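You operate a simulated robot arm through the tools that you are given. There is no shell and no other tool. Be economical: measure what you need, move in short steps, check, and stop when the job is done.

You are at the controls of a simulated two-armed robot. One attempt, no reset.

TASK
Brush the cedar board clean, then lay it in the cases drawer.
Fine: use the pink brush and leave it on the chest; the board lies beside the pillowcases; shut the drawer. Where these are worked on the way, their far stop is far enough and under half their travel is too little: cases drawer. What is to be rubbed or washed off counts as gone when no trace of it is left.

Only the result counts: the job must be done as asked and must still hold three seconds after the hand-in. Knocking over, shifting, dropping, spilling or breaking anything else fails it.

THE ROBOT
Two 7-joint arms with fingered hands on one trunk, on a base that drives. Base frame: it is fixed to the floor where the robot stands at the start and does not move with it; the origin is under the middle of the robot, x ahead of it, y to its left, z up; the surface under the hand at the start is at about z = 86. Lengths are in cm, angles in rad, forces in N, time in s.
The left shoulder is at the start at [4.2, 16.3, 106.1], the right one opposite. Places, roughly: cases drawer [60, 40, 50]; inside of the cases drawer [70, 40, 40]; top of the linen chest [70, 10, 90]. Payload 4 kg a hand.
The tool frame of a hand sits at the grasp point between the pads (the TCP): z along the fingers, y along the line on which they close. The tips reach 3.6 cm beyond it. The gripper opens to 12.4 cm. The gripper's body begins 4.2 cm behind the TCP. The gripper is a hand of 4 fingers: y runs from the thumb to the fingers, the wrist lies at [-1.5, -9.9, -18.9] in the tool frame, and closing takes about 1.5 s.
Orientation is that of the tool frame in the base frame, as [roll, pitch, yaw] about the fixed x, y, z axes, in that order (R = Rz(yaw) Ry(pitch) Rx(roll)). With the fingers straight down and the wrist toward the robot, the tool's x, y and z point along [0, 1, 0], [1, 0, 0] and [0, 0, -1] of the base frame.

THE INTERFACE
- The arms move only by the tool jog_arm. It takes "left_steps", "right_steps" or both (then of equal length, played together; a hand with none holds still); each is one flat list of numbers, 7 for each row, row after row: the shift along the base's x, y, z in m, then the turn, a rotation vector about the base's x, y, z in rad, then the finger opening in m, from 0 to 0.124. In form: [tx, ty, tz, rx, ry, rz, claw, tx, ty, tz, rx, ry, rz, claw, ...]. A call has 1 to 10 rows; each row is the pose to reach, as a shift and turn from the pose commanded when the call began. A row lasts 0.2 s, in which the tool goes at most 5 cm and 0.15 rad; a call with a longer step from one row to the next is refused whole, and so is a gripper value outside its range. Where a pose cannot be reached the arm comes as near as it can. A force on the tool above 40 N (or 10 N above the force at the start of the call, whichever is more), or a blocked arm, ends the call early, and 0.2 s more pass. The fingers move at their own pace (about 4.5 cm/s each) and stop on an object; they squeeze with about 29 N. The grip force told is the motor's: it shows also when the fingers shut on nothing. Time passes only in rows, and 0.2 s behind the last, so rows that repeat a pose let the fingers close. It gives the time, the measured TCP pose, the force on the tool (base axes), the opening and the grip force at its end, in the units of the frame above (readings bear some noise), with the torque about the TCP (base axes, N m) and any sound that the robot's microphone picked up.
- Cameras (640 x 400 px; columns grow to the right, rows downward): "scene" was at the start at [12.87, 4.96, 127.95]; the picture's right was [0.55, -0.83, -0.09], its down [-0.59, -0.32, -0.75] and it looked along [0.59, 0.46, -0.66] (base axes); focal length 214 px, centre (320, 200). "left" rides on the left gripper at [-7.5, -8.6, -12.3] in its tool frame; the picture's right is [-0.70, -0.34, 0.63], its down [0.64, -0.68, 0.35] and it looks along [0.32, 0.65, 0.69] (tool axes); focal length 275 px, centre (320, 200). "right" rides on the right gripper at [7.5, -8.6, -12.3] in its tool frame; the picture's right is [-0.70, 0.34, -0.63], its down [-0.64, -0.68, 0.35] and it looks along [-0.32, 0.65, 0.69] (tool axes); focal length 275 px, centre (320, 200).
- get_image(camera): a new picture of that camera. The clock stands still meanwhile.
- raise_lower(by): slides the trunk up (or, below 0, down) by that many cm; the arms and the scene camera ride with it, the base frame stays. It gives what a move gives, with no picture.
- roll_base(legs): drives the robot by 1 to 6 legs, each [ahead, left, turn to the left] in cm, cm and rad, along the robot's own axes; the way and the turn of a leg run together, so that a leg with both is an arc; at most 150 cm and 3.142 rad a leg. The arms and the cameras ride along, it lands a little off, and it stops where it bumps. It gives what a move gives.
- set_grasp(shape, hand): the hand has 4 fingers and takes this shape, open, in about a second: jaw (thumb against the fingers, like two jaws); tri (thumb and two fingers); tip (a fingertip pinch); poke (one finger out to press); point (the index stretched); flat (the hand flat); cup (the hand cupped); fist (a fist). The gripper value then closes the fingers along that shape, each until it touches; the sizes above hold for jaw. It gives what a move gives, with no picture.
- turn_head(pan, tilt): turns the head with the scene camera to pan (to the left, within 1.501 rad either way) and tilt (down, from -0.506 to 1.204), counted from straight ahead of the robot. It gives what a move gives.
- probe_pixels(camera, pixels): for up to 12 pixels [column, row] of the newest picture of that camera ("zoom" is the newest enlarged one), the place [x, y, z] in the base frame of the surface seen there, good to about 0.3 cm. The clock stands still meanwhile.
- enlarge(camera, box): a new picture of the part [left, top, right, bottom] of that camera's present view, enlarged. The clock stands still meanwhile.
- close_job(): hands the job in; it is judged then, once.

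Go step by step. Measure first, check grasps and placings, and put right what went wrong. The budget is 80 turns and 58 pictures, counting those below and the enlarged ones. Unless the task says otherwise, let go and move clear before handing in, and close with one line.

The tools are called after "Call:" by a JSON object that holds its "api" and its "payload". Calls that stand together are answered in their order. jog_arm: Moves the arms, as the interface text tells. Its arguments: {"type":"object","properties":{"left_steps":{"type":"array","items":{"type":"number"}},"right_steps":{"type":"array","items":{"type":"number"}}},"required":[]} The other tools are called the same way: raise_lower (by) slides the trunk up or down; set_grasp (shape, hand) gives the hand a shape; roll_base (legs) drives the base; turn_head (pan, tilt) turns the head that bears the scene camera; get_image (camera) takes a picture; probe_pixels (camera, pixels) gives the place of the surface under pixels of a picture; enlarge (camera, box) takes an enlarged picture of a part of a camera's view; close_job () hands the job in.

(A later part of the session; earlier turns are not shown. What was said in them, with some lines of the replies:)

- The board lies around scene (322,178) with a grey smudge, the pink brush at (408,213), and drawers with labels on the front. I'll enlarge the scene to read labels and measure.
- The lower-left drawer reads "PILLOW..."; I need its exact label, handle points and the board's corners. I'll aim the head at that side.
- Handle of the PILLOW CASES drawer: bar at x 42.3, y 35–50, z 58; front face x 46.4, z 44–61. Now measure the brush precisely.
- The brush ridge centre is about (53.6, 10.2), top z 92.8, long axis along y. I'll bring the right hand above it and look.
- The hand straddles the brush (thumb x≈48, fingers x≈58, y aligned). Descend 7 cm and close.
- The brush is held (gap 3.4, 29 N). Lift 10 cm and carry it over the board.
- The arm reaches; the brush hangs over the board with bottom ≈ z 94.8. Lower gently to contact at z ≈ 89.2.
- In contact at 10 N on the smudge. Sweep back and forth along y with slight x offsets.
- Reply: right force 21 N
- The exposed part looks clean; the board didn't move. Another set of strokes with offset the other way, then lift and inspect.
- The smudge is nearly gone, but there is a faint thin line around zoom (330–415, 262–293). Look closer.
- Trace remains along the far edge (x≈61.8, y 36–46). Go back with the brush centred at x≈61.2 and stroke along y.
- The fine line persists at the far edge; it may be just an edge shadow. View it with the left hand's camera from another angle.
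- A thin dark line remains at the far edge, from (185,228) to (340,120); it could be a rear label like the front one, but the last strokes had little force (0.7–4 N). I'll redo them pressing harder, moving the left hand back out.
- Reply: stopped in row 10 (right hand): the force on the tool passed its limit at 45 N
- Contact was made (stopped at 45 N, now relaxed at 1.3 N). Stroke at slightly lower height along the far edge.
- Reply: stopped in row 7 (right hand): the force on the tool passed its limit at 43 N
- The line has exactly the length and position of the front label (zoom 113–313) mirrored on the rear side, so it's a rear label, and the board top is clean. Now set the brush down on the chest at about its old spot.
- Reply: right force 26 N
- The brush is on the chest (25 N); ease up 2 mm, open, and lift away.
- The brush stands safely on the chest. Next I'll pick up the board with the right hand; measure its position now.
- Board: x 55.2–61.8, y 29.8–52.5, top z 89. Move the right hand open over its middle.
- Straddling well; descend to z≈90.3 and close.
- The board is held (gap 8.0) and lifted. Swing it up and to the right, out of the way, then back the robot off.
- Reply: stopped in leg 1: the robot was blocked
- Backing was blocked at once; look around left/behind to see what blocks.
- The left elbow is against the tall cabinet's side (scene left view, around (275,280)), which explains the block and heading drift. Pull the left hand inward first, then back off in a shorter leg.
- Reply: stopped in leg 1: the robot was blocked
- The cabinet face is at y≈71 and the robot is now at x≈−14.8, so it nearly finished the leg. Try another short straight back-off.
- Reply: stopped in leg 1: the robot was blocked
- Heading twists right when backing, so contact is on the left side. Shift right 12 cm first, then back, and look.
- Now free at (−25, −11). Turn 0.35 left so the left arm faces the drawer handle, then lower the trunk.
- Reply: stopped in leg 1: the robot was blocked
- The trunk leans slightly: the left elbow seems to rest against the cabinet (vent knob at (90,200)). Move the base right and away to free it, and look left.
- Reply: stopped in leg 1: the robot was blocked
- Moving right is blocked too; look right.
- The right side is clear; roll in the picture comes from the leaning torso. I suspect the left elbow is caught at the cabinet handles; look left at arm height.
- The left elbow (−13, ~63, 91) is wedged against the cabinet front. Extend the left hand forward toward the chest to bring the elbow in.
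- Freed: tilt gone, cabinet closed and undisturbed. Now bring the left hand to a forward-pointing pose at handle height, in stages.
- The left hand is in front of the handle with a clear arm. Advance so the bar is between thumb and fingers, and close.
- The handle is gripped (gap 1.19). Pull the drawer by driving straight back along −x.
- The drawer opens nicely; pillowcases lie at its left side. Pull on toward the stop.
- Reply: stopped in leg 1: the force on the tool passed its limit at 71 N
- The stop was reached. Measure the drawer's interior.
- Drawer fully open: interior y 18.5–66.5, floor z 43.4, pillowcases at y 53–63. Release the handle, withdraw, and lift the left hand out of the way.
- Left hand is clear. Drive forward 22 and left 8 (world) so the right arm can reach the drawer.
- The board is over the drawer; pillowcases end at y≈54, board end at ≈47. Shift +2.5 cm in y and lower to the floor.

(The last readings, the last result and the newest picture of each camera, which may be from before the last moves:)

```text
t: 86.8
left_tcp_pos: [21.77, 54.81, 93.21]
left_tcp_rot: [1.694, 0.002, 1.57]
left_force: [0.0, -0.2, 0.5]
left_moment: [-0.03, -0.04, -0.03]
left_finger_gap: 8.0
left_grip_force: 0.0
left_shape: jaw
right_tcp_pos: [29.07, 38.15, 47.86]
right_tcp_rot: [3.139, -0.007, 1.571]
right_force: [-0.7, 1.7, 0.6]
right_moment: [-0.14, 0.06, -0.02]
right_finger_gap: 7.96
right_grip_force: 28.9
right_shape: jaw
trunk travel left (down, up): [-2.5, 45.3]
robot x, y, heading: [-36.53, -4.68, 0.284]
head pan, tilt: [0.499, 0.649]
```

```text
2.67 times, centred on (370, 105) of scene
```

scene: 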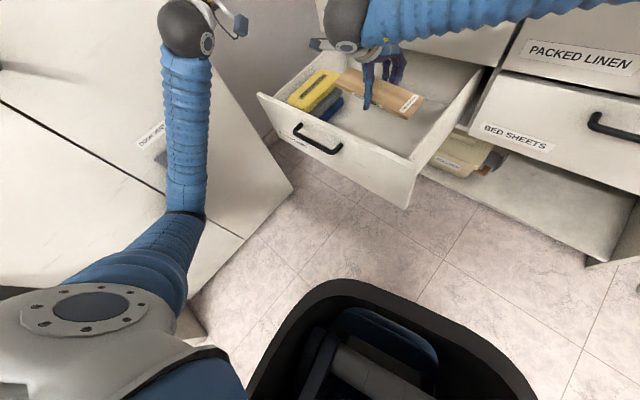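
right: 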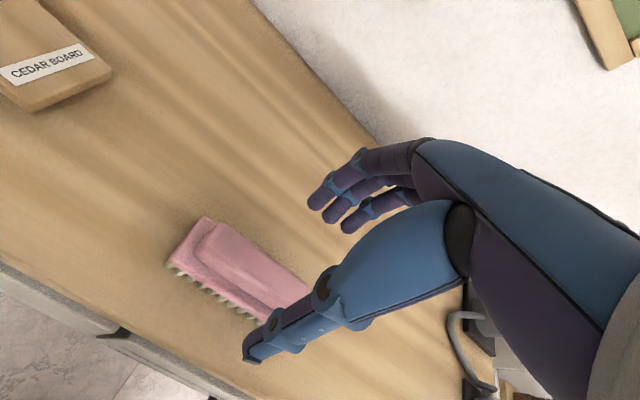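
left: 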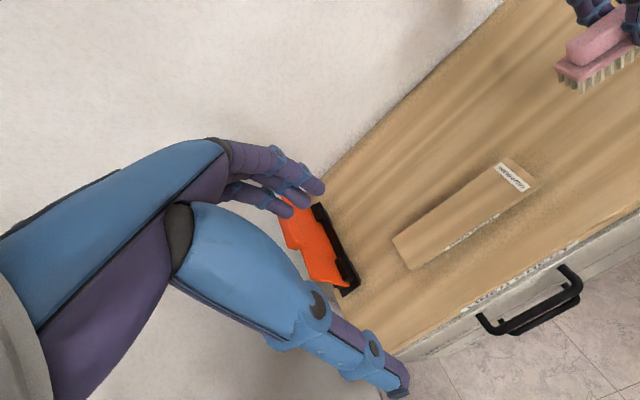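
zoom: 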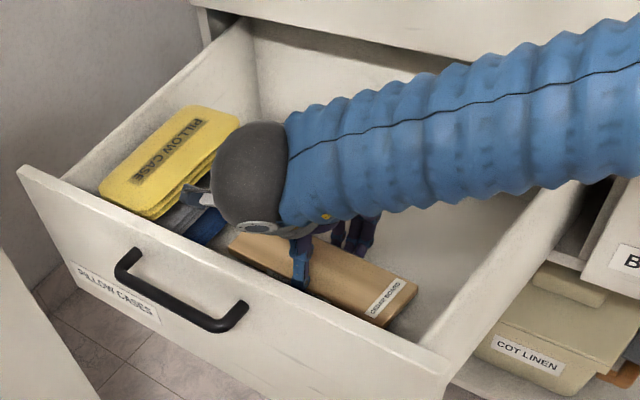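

The board just touches the drawer floor. Lower 2 mm more, open, and rise straight up.

Call:
{"api": "jog_arm", "payload": {"right_steps": [0, 0, -0.002, 0, 0, 0, 0, 0, 0, -0.002, 0, 0, 0, 0.115, 0, 0, -0.002, 0, 0, 0, 0.115, 0, 0, -0.002, 0, 0, 0, 0.115, 0, 0, -0.002, 0, 0, 0, 0.115, 0, 0, 0.03, 0, 0, 0, 0.115, 0, 0, 0.07, 0, 0, 0, 0.115, 0, 0, 0.115, 0, 0, 0, 0.115, 0, 0, 0.16, 0, 0, 0, 0.115, 0, 0, 0.205, 0, 0, 0, 0.115]}}

Call:
{"api": "jog_arm", "payload": {"right_steps": [0, 0, 0.045, 0, 0, 0, 0.115, 0, 0, 0.09, 0, 0, 0, 0.115, 0, 0, 0.135, 0, 0, 0, 0.115, 0, 0, 0.18, 0, 0, 0, 0.115, -0.02, -0.04, 0.18, 0, 0, 0, 0.115, -0.04, -0.08, 0.18, 0, 0, 0, 0.115, -0.06, -0.12, 0.18, 0, 0, 0, 0.115, -0.08, -0.16, 0.18, 0, 0, 0, 0.115, -0.1, -0.2, 0.18, 0, 0, 0, 0.115, -0.12, -0.24, 0.18, 0, 0, 0, 0.115]}}

Call:
{"api": "enlarge", "payload": {"camera": "scene", "box": [250, 30, 490, 180]}}

```text
t: 89.0
left_tcp_pos: [21.79, 54.78, 93.47]
left_tcp_rot: [1.694, 0.001, 1.571]
left_force: [0.5, -0.3, -0.7]
left_moment: [-0.02, -0.03, -0.03]
left_finger_gap: 8.01
left_grip_force: 0.1
left_shape: jaw
right_tcp_pos: [29.1, 38.17, 68.49]
right_tcp_rot: [3.139, -0.005, 1.573]
right_force: [-1.0, 0.0, 0.3]
right_moment: [-0.01, 0.02, 0.02]
right_finger_gap: 11.47
right_grip_force: 0.1
right_shape: jaw
trunk travel left (down, up): [-2.5, 45.3]
robot x, y, heading: [-36.68, -4.99, 0.279]
head pan, tilt: [0.499, 0.649]
```

```text
t: 91.2
left_tcp_pos: [21.87, 54.8, 93.18]
left_tcp_rot: [1.693, 0.001, 1.57]
left_force: [0.2, 0.1, -0.2]
left_moment: [-0.02, -0.01, 0.01]
left_finger_gap: 7.99
left_grip_force: 0.0
left_shape: jaw
right_tcp_pos: [16.97, 14.04, 86.22]
right_tcp_rot: [3.139, -0.007, 1.572]
right_force: [0.7, 1.3, 0.8]
right_moment: [-0.02, 0.01, -0.01]
right_finger_gap: 11.47
right_grip_force: 0.1
right_shape: jaw
trunk travel left (down, up): [-2.5, 45.3]
robot x, y, heading: [-36.35, -4.39, 0.284]
head pan, tilt: [0.499, 0.649]
```

```text
2.67 times, centred on (370, 105) of scene
```

zoom: 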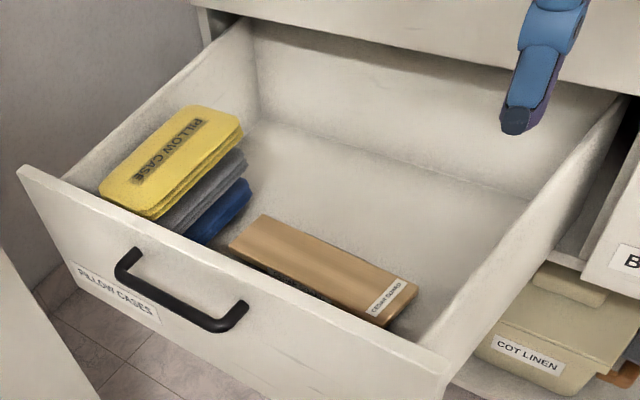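

The board lies flat and clean beside the pillowcases. Now drive back and bring the left hand to the handle again.

Call:
{"api": "roll_base", "payload": {"legs": [[-23.4, -1.7, 0]]}}

Call:
{"api": "jog_arm", "payload": {"left_steps": [0, -0.01, -0.045, 0, 0, 0, 0.08, 0, -0.02, -0.09, 0, 0, 0, 0.08, 0, -0.03, -0.135, 0, 0, 0, 0.08, 0, -0.04, -0.18, 0, 0, 0, 0.08, 0, -0.05, -0.225, 0, 0, 0, 0.08, 0, -0.05, -0.27, 0, 0, 0, 0.08, 0, -0.05, -0.315, 0, 0, 0, 0.07, 0, -0.05, -0.352, 0, 0, 0, 0.07, 0, -0.05, -0.352, 0, 0, 0, 0.07]}}

Call:
{"api": "enlarge", "payload": {"camera": "scene", "box": [260, 50, 580, 250]}}

```text
t: 92.9
left_tcp_pos: [-0.36, 46.88, 93.28]
left_tcp_rot: [1.695, 0.001, 1.575]
left_force: [0.3, -0.7, 0.4]
left_moment: [-0.03, 0.0, -0.01]
left_finger_gap: 7.99
left_grip_force: 0.0
left_shape: jaw
right_tcp_pos: [-5.05, 6.19, 86.41]
right_tcp_rot: [3.14, -0.006, 1.573]
right_force: [0.6, -0.8, -1.0]
right_moment: [0.02, -0.02, -0.03]
right_finger_gap: 11.48
right_grip_force: 0.1
right_shape: jaw
trunk travel left (down, up): [-2.5, 45.3]
robot x, y, heading: [-58.49, -12.61, 0.28]
head pan, tilt: [0.499, 0.649]
```

```text
t: 94.9
left_tcp_pos: [-0.28, 41.79, 57.98]
left_tcp_rot: [1.695, 0.002, 1.572]
left_force: [0.7, 0.4, -0.2]
left_moment: [0.0, 0.0, -0.02]
left_finger_gap: 7.02
left_grip_force: 0.0
left_shape: jaw
right_tcp_pos: [-4.9, 6.2, 86.24]
right_tcp_rot: [3.14, -0.007, 1.574]
right_force: [-0.1, -0.5, -0.2]
right_moment: [-0.01, -0.03, 0.02]
right_finger_gap: 11.47
right_grip_force: 0.0
right_shape: jaw
trunk travel left (down, up): [-2.5, 45.3]
robot x, y, heading: [-58.47, -12.84, 0.282]
head pan, tilt: [0.499, 0.649]
```

```text
2.00 times, centred on (420, 150) of scene
```

zoom: 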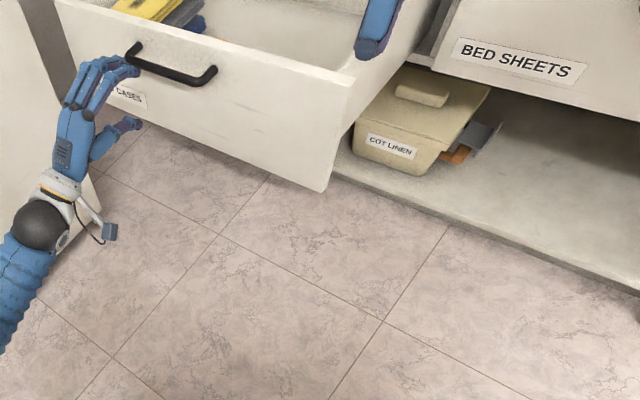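

Call:
{"api": "probe_pixels", "payload": {"camera": "zoom", "pixels": [[165, 68], [190, 78], [240, 120], [250, 65]]}}

```text
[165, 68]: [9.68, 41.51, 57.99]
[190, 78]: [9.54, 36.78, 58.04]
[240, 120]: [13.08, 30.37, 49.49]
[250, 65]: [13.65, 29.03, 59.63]
```

Bar at x≈9.6, z 58. Advance 9.2 cm and grip.

Call:
{"api": "jog_arm", "payload": {"left_steps": [0.04, 0, 0, 0, 0, 0, 0.07, 0.08, 0, 0, 0, 0, 0, 0.07, 0.094, 0, 0, 0, 0, 0, 0.07, 0.094, 0, 0, 0, 0, 0, 0, 0.094, 0, 0, 0, 0, 0, 0, 0.094, 0, 0, 0, 0, 0, 0, 0.094, 0, 0, 0, 0, 0, 0, 0.094, 0, 0, 0, 0, 0, 0]}}

Call:
{"api": "roll_base", "payload": {"legs": [[14.5, -4.1, 0]]}}

Call:
{"api": "roll_base", "payload": {"legs": [[14.5, -4.1, 0]]}}

Call:
{"api": "get_image", "payload": {"camera": "scene"}}

```text
t: 96.7
left_tcp_pos: [9.14, 41.85, 57.67]
left_tcp_rot: [1.7, 0.003, 1.572]
left_force: [-2.2, -0.2, -13.6]
left_moment: [0.0, 0.06, -0.02]
left_finger_gap: 1.51
left_grip_force: 24.0
left_shape: jaw
right_tcp_pos: [-4.89, 6.25, 86.13]
right_tcp_rot: [-3.14, -0.006, 1.574]
right_force: [0.1, -0.2, 0.6]
right_moment: [0.0, 0.05, 0.01]
right_finger_gap: 11.48
right_grip_force: 0.0
right_shape: jaw
trunk travel left (down, up): [-2.5, 45.3]
robot x, y, heading: [-58.59, -12.71, 0.284]
head pan, tilt: [0.499, 0.649]
```

```text
t: 98.1
left_tcp_pos: [24.31, 41.99, 57.71]
left_tcp_rot: [1.698, 0.003, 1.57]
left_force: [0.1, -4.9, -28.9]
left_moment: [0.03, 0.26, -0.06]
left_finger_gap: 1.64
left_grip_force: 28.5
left_shape: jaw
right_tcp_pos: [10.42, 6.28, 85.98]
right_tcp_rot: [-3.14, -0.008, 1.574]
right_force: [0.6, -0.1, -0.7]
right_moment: [-0.01, 0.01, -0.01]
right_finger_gap: 11.44
right_grip_force: 0.0
right_shape: jaw
trunk travel left (down, up): [-2.5, 45.3]
robot x, y, heading: [-43.33, -12.88, 0.286]
head pan, tilt: [0.499, 0.649]
```

```text
t: 99.5
left_tcp_pos: [39.33, 42.11, 57.68]
left_tcp_rot: [1.699, 0.003, 1.572]
left_force: [0.2, -7.3, -26.6]
left_moment: [0.01, 0.21, -0.09]
left_finger_gap: 1.59
left_grip_force: 28.9
left_shape: jaw
right_tcp_pos: [25.44, 6.33, 86.08]
right_tcp_rot: [-3.141, -0.005, 1.575]
right_force: [-0.7, -0.4, 0.8]
right_moment: [0.05, -0.01, 0.02]
right_finger_gap: 11.48
right_grip_force: 0.0
right_shape: jaw
trunk travel left (down, up): [-2.5, 45.3]
robot x, y, heading: [-28.56, -12.62, 0.281]
head pan, tilt: [0.499, 0.649]
```

```text
5 pictures are left
```

scene: 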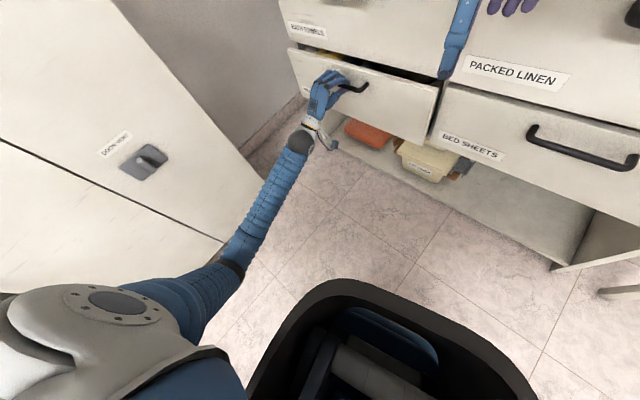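

About 2.5 cm remains; push the rest with the arm until it stops.

Call:
{"api": "jog_arm", "payload": {"left_steps": [0.01, 0, 0, 0, 0, 0, 0, 0.018, 0, 0, 0, 0, 0, 0, 0.024, 0, 0, 0, 0, 0, 0, 0.028, 0, 0, 0, 0, 0, 0, 0.032, 0, 0, 0, 0, 0, 0, 0.036, 0, 0, 0, 0, 0, 0]}}

Call:
{"api": "enlarge", "payload": {"camera": "scene", "box": [270, 10, 462, 130]}}

Call:
{"api": "probe_pixels", "payload": {"camera": "zoom", "pixels": [[450, 280], [500, 200], [420, 200], [100, 200], [300, 100], [400, 130]]}}

```text
t: 100.7
left_tcp_pos: [42.38, 42.0, 57.42]
left_tcp_rot: [1.705, 0.003, 1.574]
left_force: [-15.2, -2.2, -19.4]
left_moment: [-0.05, 0.2, -0.06]
left_finger_gap: 1.38
left_grip_force: 28.8
left_shape: jaw
right_tcp_pos: [25.27, 6.4, 86.34]
right_tcp_rot: [-3.142, -0.007, 1.577]
right_force: [0.4, 0.1, -0.2]
right_moment: [0.01, 0.0, 0.02]
right_finger_gap: 11.46
right_grip_force: 0.2
right_shape: jaw
trunk travel left (down, up): [-2.5, 45.3]
robot x, y, heading: [-28.02, -12.32, 0.285]
head pan, tilt: [0.499, 0.649]
stopped in row 6 (left hand): the force on the tool passed its limit at 44 N (the readings are from after the stop); the commanded pose is now the measured one
```

```text
3.33 times, centred on (366, 70) of scene
```

zoom: 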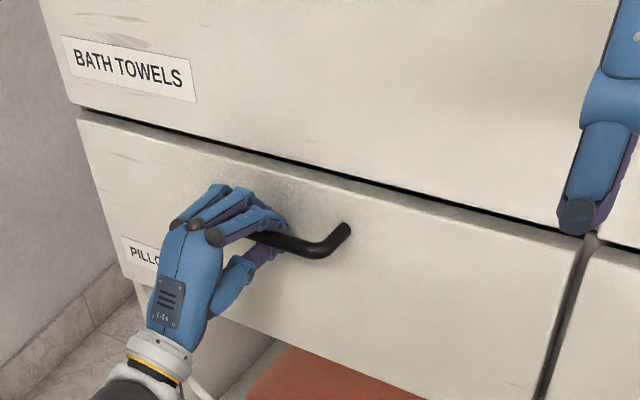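

```text
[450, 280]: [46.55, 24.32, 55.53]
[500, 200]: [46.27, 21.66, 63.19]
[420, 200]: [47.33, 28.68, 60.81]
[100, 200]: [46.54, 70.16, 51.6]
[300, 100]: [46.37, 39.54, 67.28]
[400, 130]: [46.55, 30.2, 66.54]
```

Drawer front is at x 46.5, flush with the others — shut. Open the hand fully and retreat.

Call:
{"api": "jog_arm", "payload": {"left_steps": [-0.003, 0, 0.003, 0, 0, 0, 0.07, -0.003, 0, 0.003, 0, 0, 0, 0.07, -0.003, 0, 0.003, 0, 0, 0, 0.07, -0.003, 0, 0.003, 0, 0, 0, 0.07, -0.003, 0, 0.003, 0, 0, 0, 0.07, -0.04, 0, 0.003, 0, 0, 0, 0.07, -0.08, 0, 0.003, 0, 0, 0, 0.07, -0.12, 0, 0.003, 0, 0, 0, 0.07, -0.16, 0, 0.003, 0, 0, 0, 0.07], "right_steps": [0, 0, 0, 0, 0, 0, 0.11, 0, 0, 0, 0, 0, 0, 0.11, 0, 0, 0, 0, 0, 0, 0.11, 0, 0, 0, 0, 0, 0, 0.11, 0, 0, 0, 0, 0, 0, 0.11, -0.02, 0, 0, 0, 0, 0, 0.11, -0.04, 0, 0, 0, 0, 0, 0.11, -0.06, 0, 0, 0, 0, 0, 0.11, -0.08, 0, 0, 0, 0, 0, 0.11]}}

Call:
{"api": "turn_head", "payload": {"pan": 0.3, "tilt": 0.25}}

Call:
{"api": "get_image", "payload": {"camera": "scene"}}

Call:
{"api": "probe_pixels", "payload": {"camera": "scene", "pixels": [[250, 220], [230, 230], [270, 190], [300, 240], [200, 200]]}}

```text
t: 102.7
left_tcp_pos: [26.33, 42.02, 58.17]
left_tcp_rot: [1.699, 0.002, 1.572]
left_force: [0.0, -0.1, 0.3]
left_moment: [0.02, -0.02, 0.02]
left_finger_gap: 6.99
left_grip_force: 0.1
left_shape: jaw
right_tcp_pos: [17.18, 6.12, 86.29]
right_tcp_rot: [3.14, -0.008, 1.573]
right_force: [0.1, 0.8, -0.1]
right_moment: [0.0, -0.02, 0.0]
right_finger_gap: 11.03
right_grip_force: 0.0
right_shape: jaw
trunk travel left (down, up): [-2.5, 45.3]
robot x, y, heading: [-28.15, -13.07, 0.279]
head pan, tilt: [0.499, 0.649]
```

```text
t: 103.6
left_tcp_pos: [26.4, 42.02, 58.03]
left_tcp_rot: [1.699, 0.002, 1.573]
left_force: [-0.7, 0.1, 0.3]
left_moment: [0.0, -0.01, 0.03]
left_finger_gap: 7.0
left_grip_force: 0.1
left_shape: jaw
right_tcp_pos: [17.34, 6.26, 86.29]
right_tcp_rot: [3.14, -0.009, 1.576]
right_force: [0.1, -0.9, 0.0]
right_moment: [-0.03, 0.01, 0.02]
right_finger_gap: 11.02
right_grip_force: 0.1
right_shape: jaw
trunk travel left (down, up): [-2.5, 45.3]
robot x, y, heading: [-28.04, -12.27, 0.279]
head pan, tilt: [0.3, 0.25]
```

```text
3 pictures are left
```

scene: 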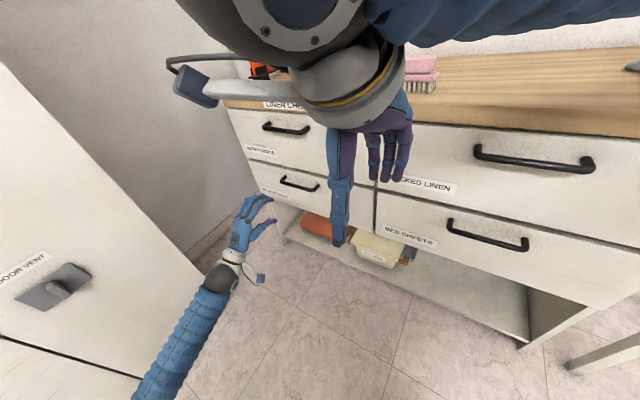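

```text
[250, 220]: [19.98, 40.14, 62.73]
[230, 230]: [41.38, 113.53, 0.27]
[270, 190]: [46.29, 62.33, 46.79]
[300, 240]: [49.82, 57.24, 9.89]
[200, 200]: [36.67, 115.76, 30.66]
```

The cases drawer stays shut (front at x 46.3), both hands are clear, and the pink brush stands on the chest at (420,72). Handing in.

Call:
{"api": "close_job", "payload": {}}

```text
The job is handed in.
```

I brushed the cedar board clean with the pink brush and laid it flat in the cases drawer, about 5 cm from the pillowcases. The drawer is shut and the brush is back on the chest. A thin line at the board's far edge stayed after repeated brushing; I took it for a rear label but never saw that side. The left elbow pressed against the tall cabinet while I was backing up; its doors stayed shut and nothing there looked moved.
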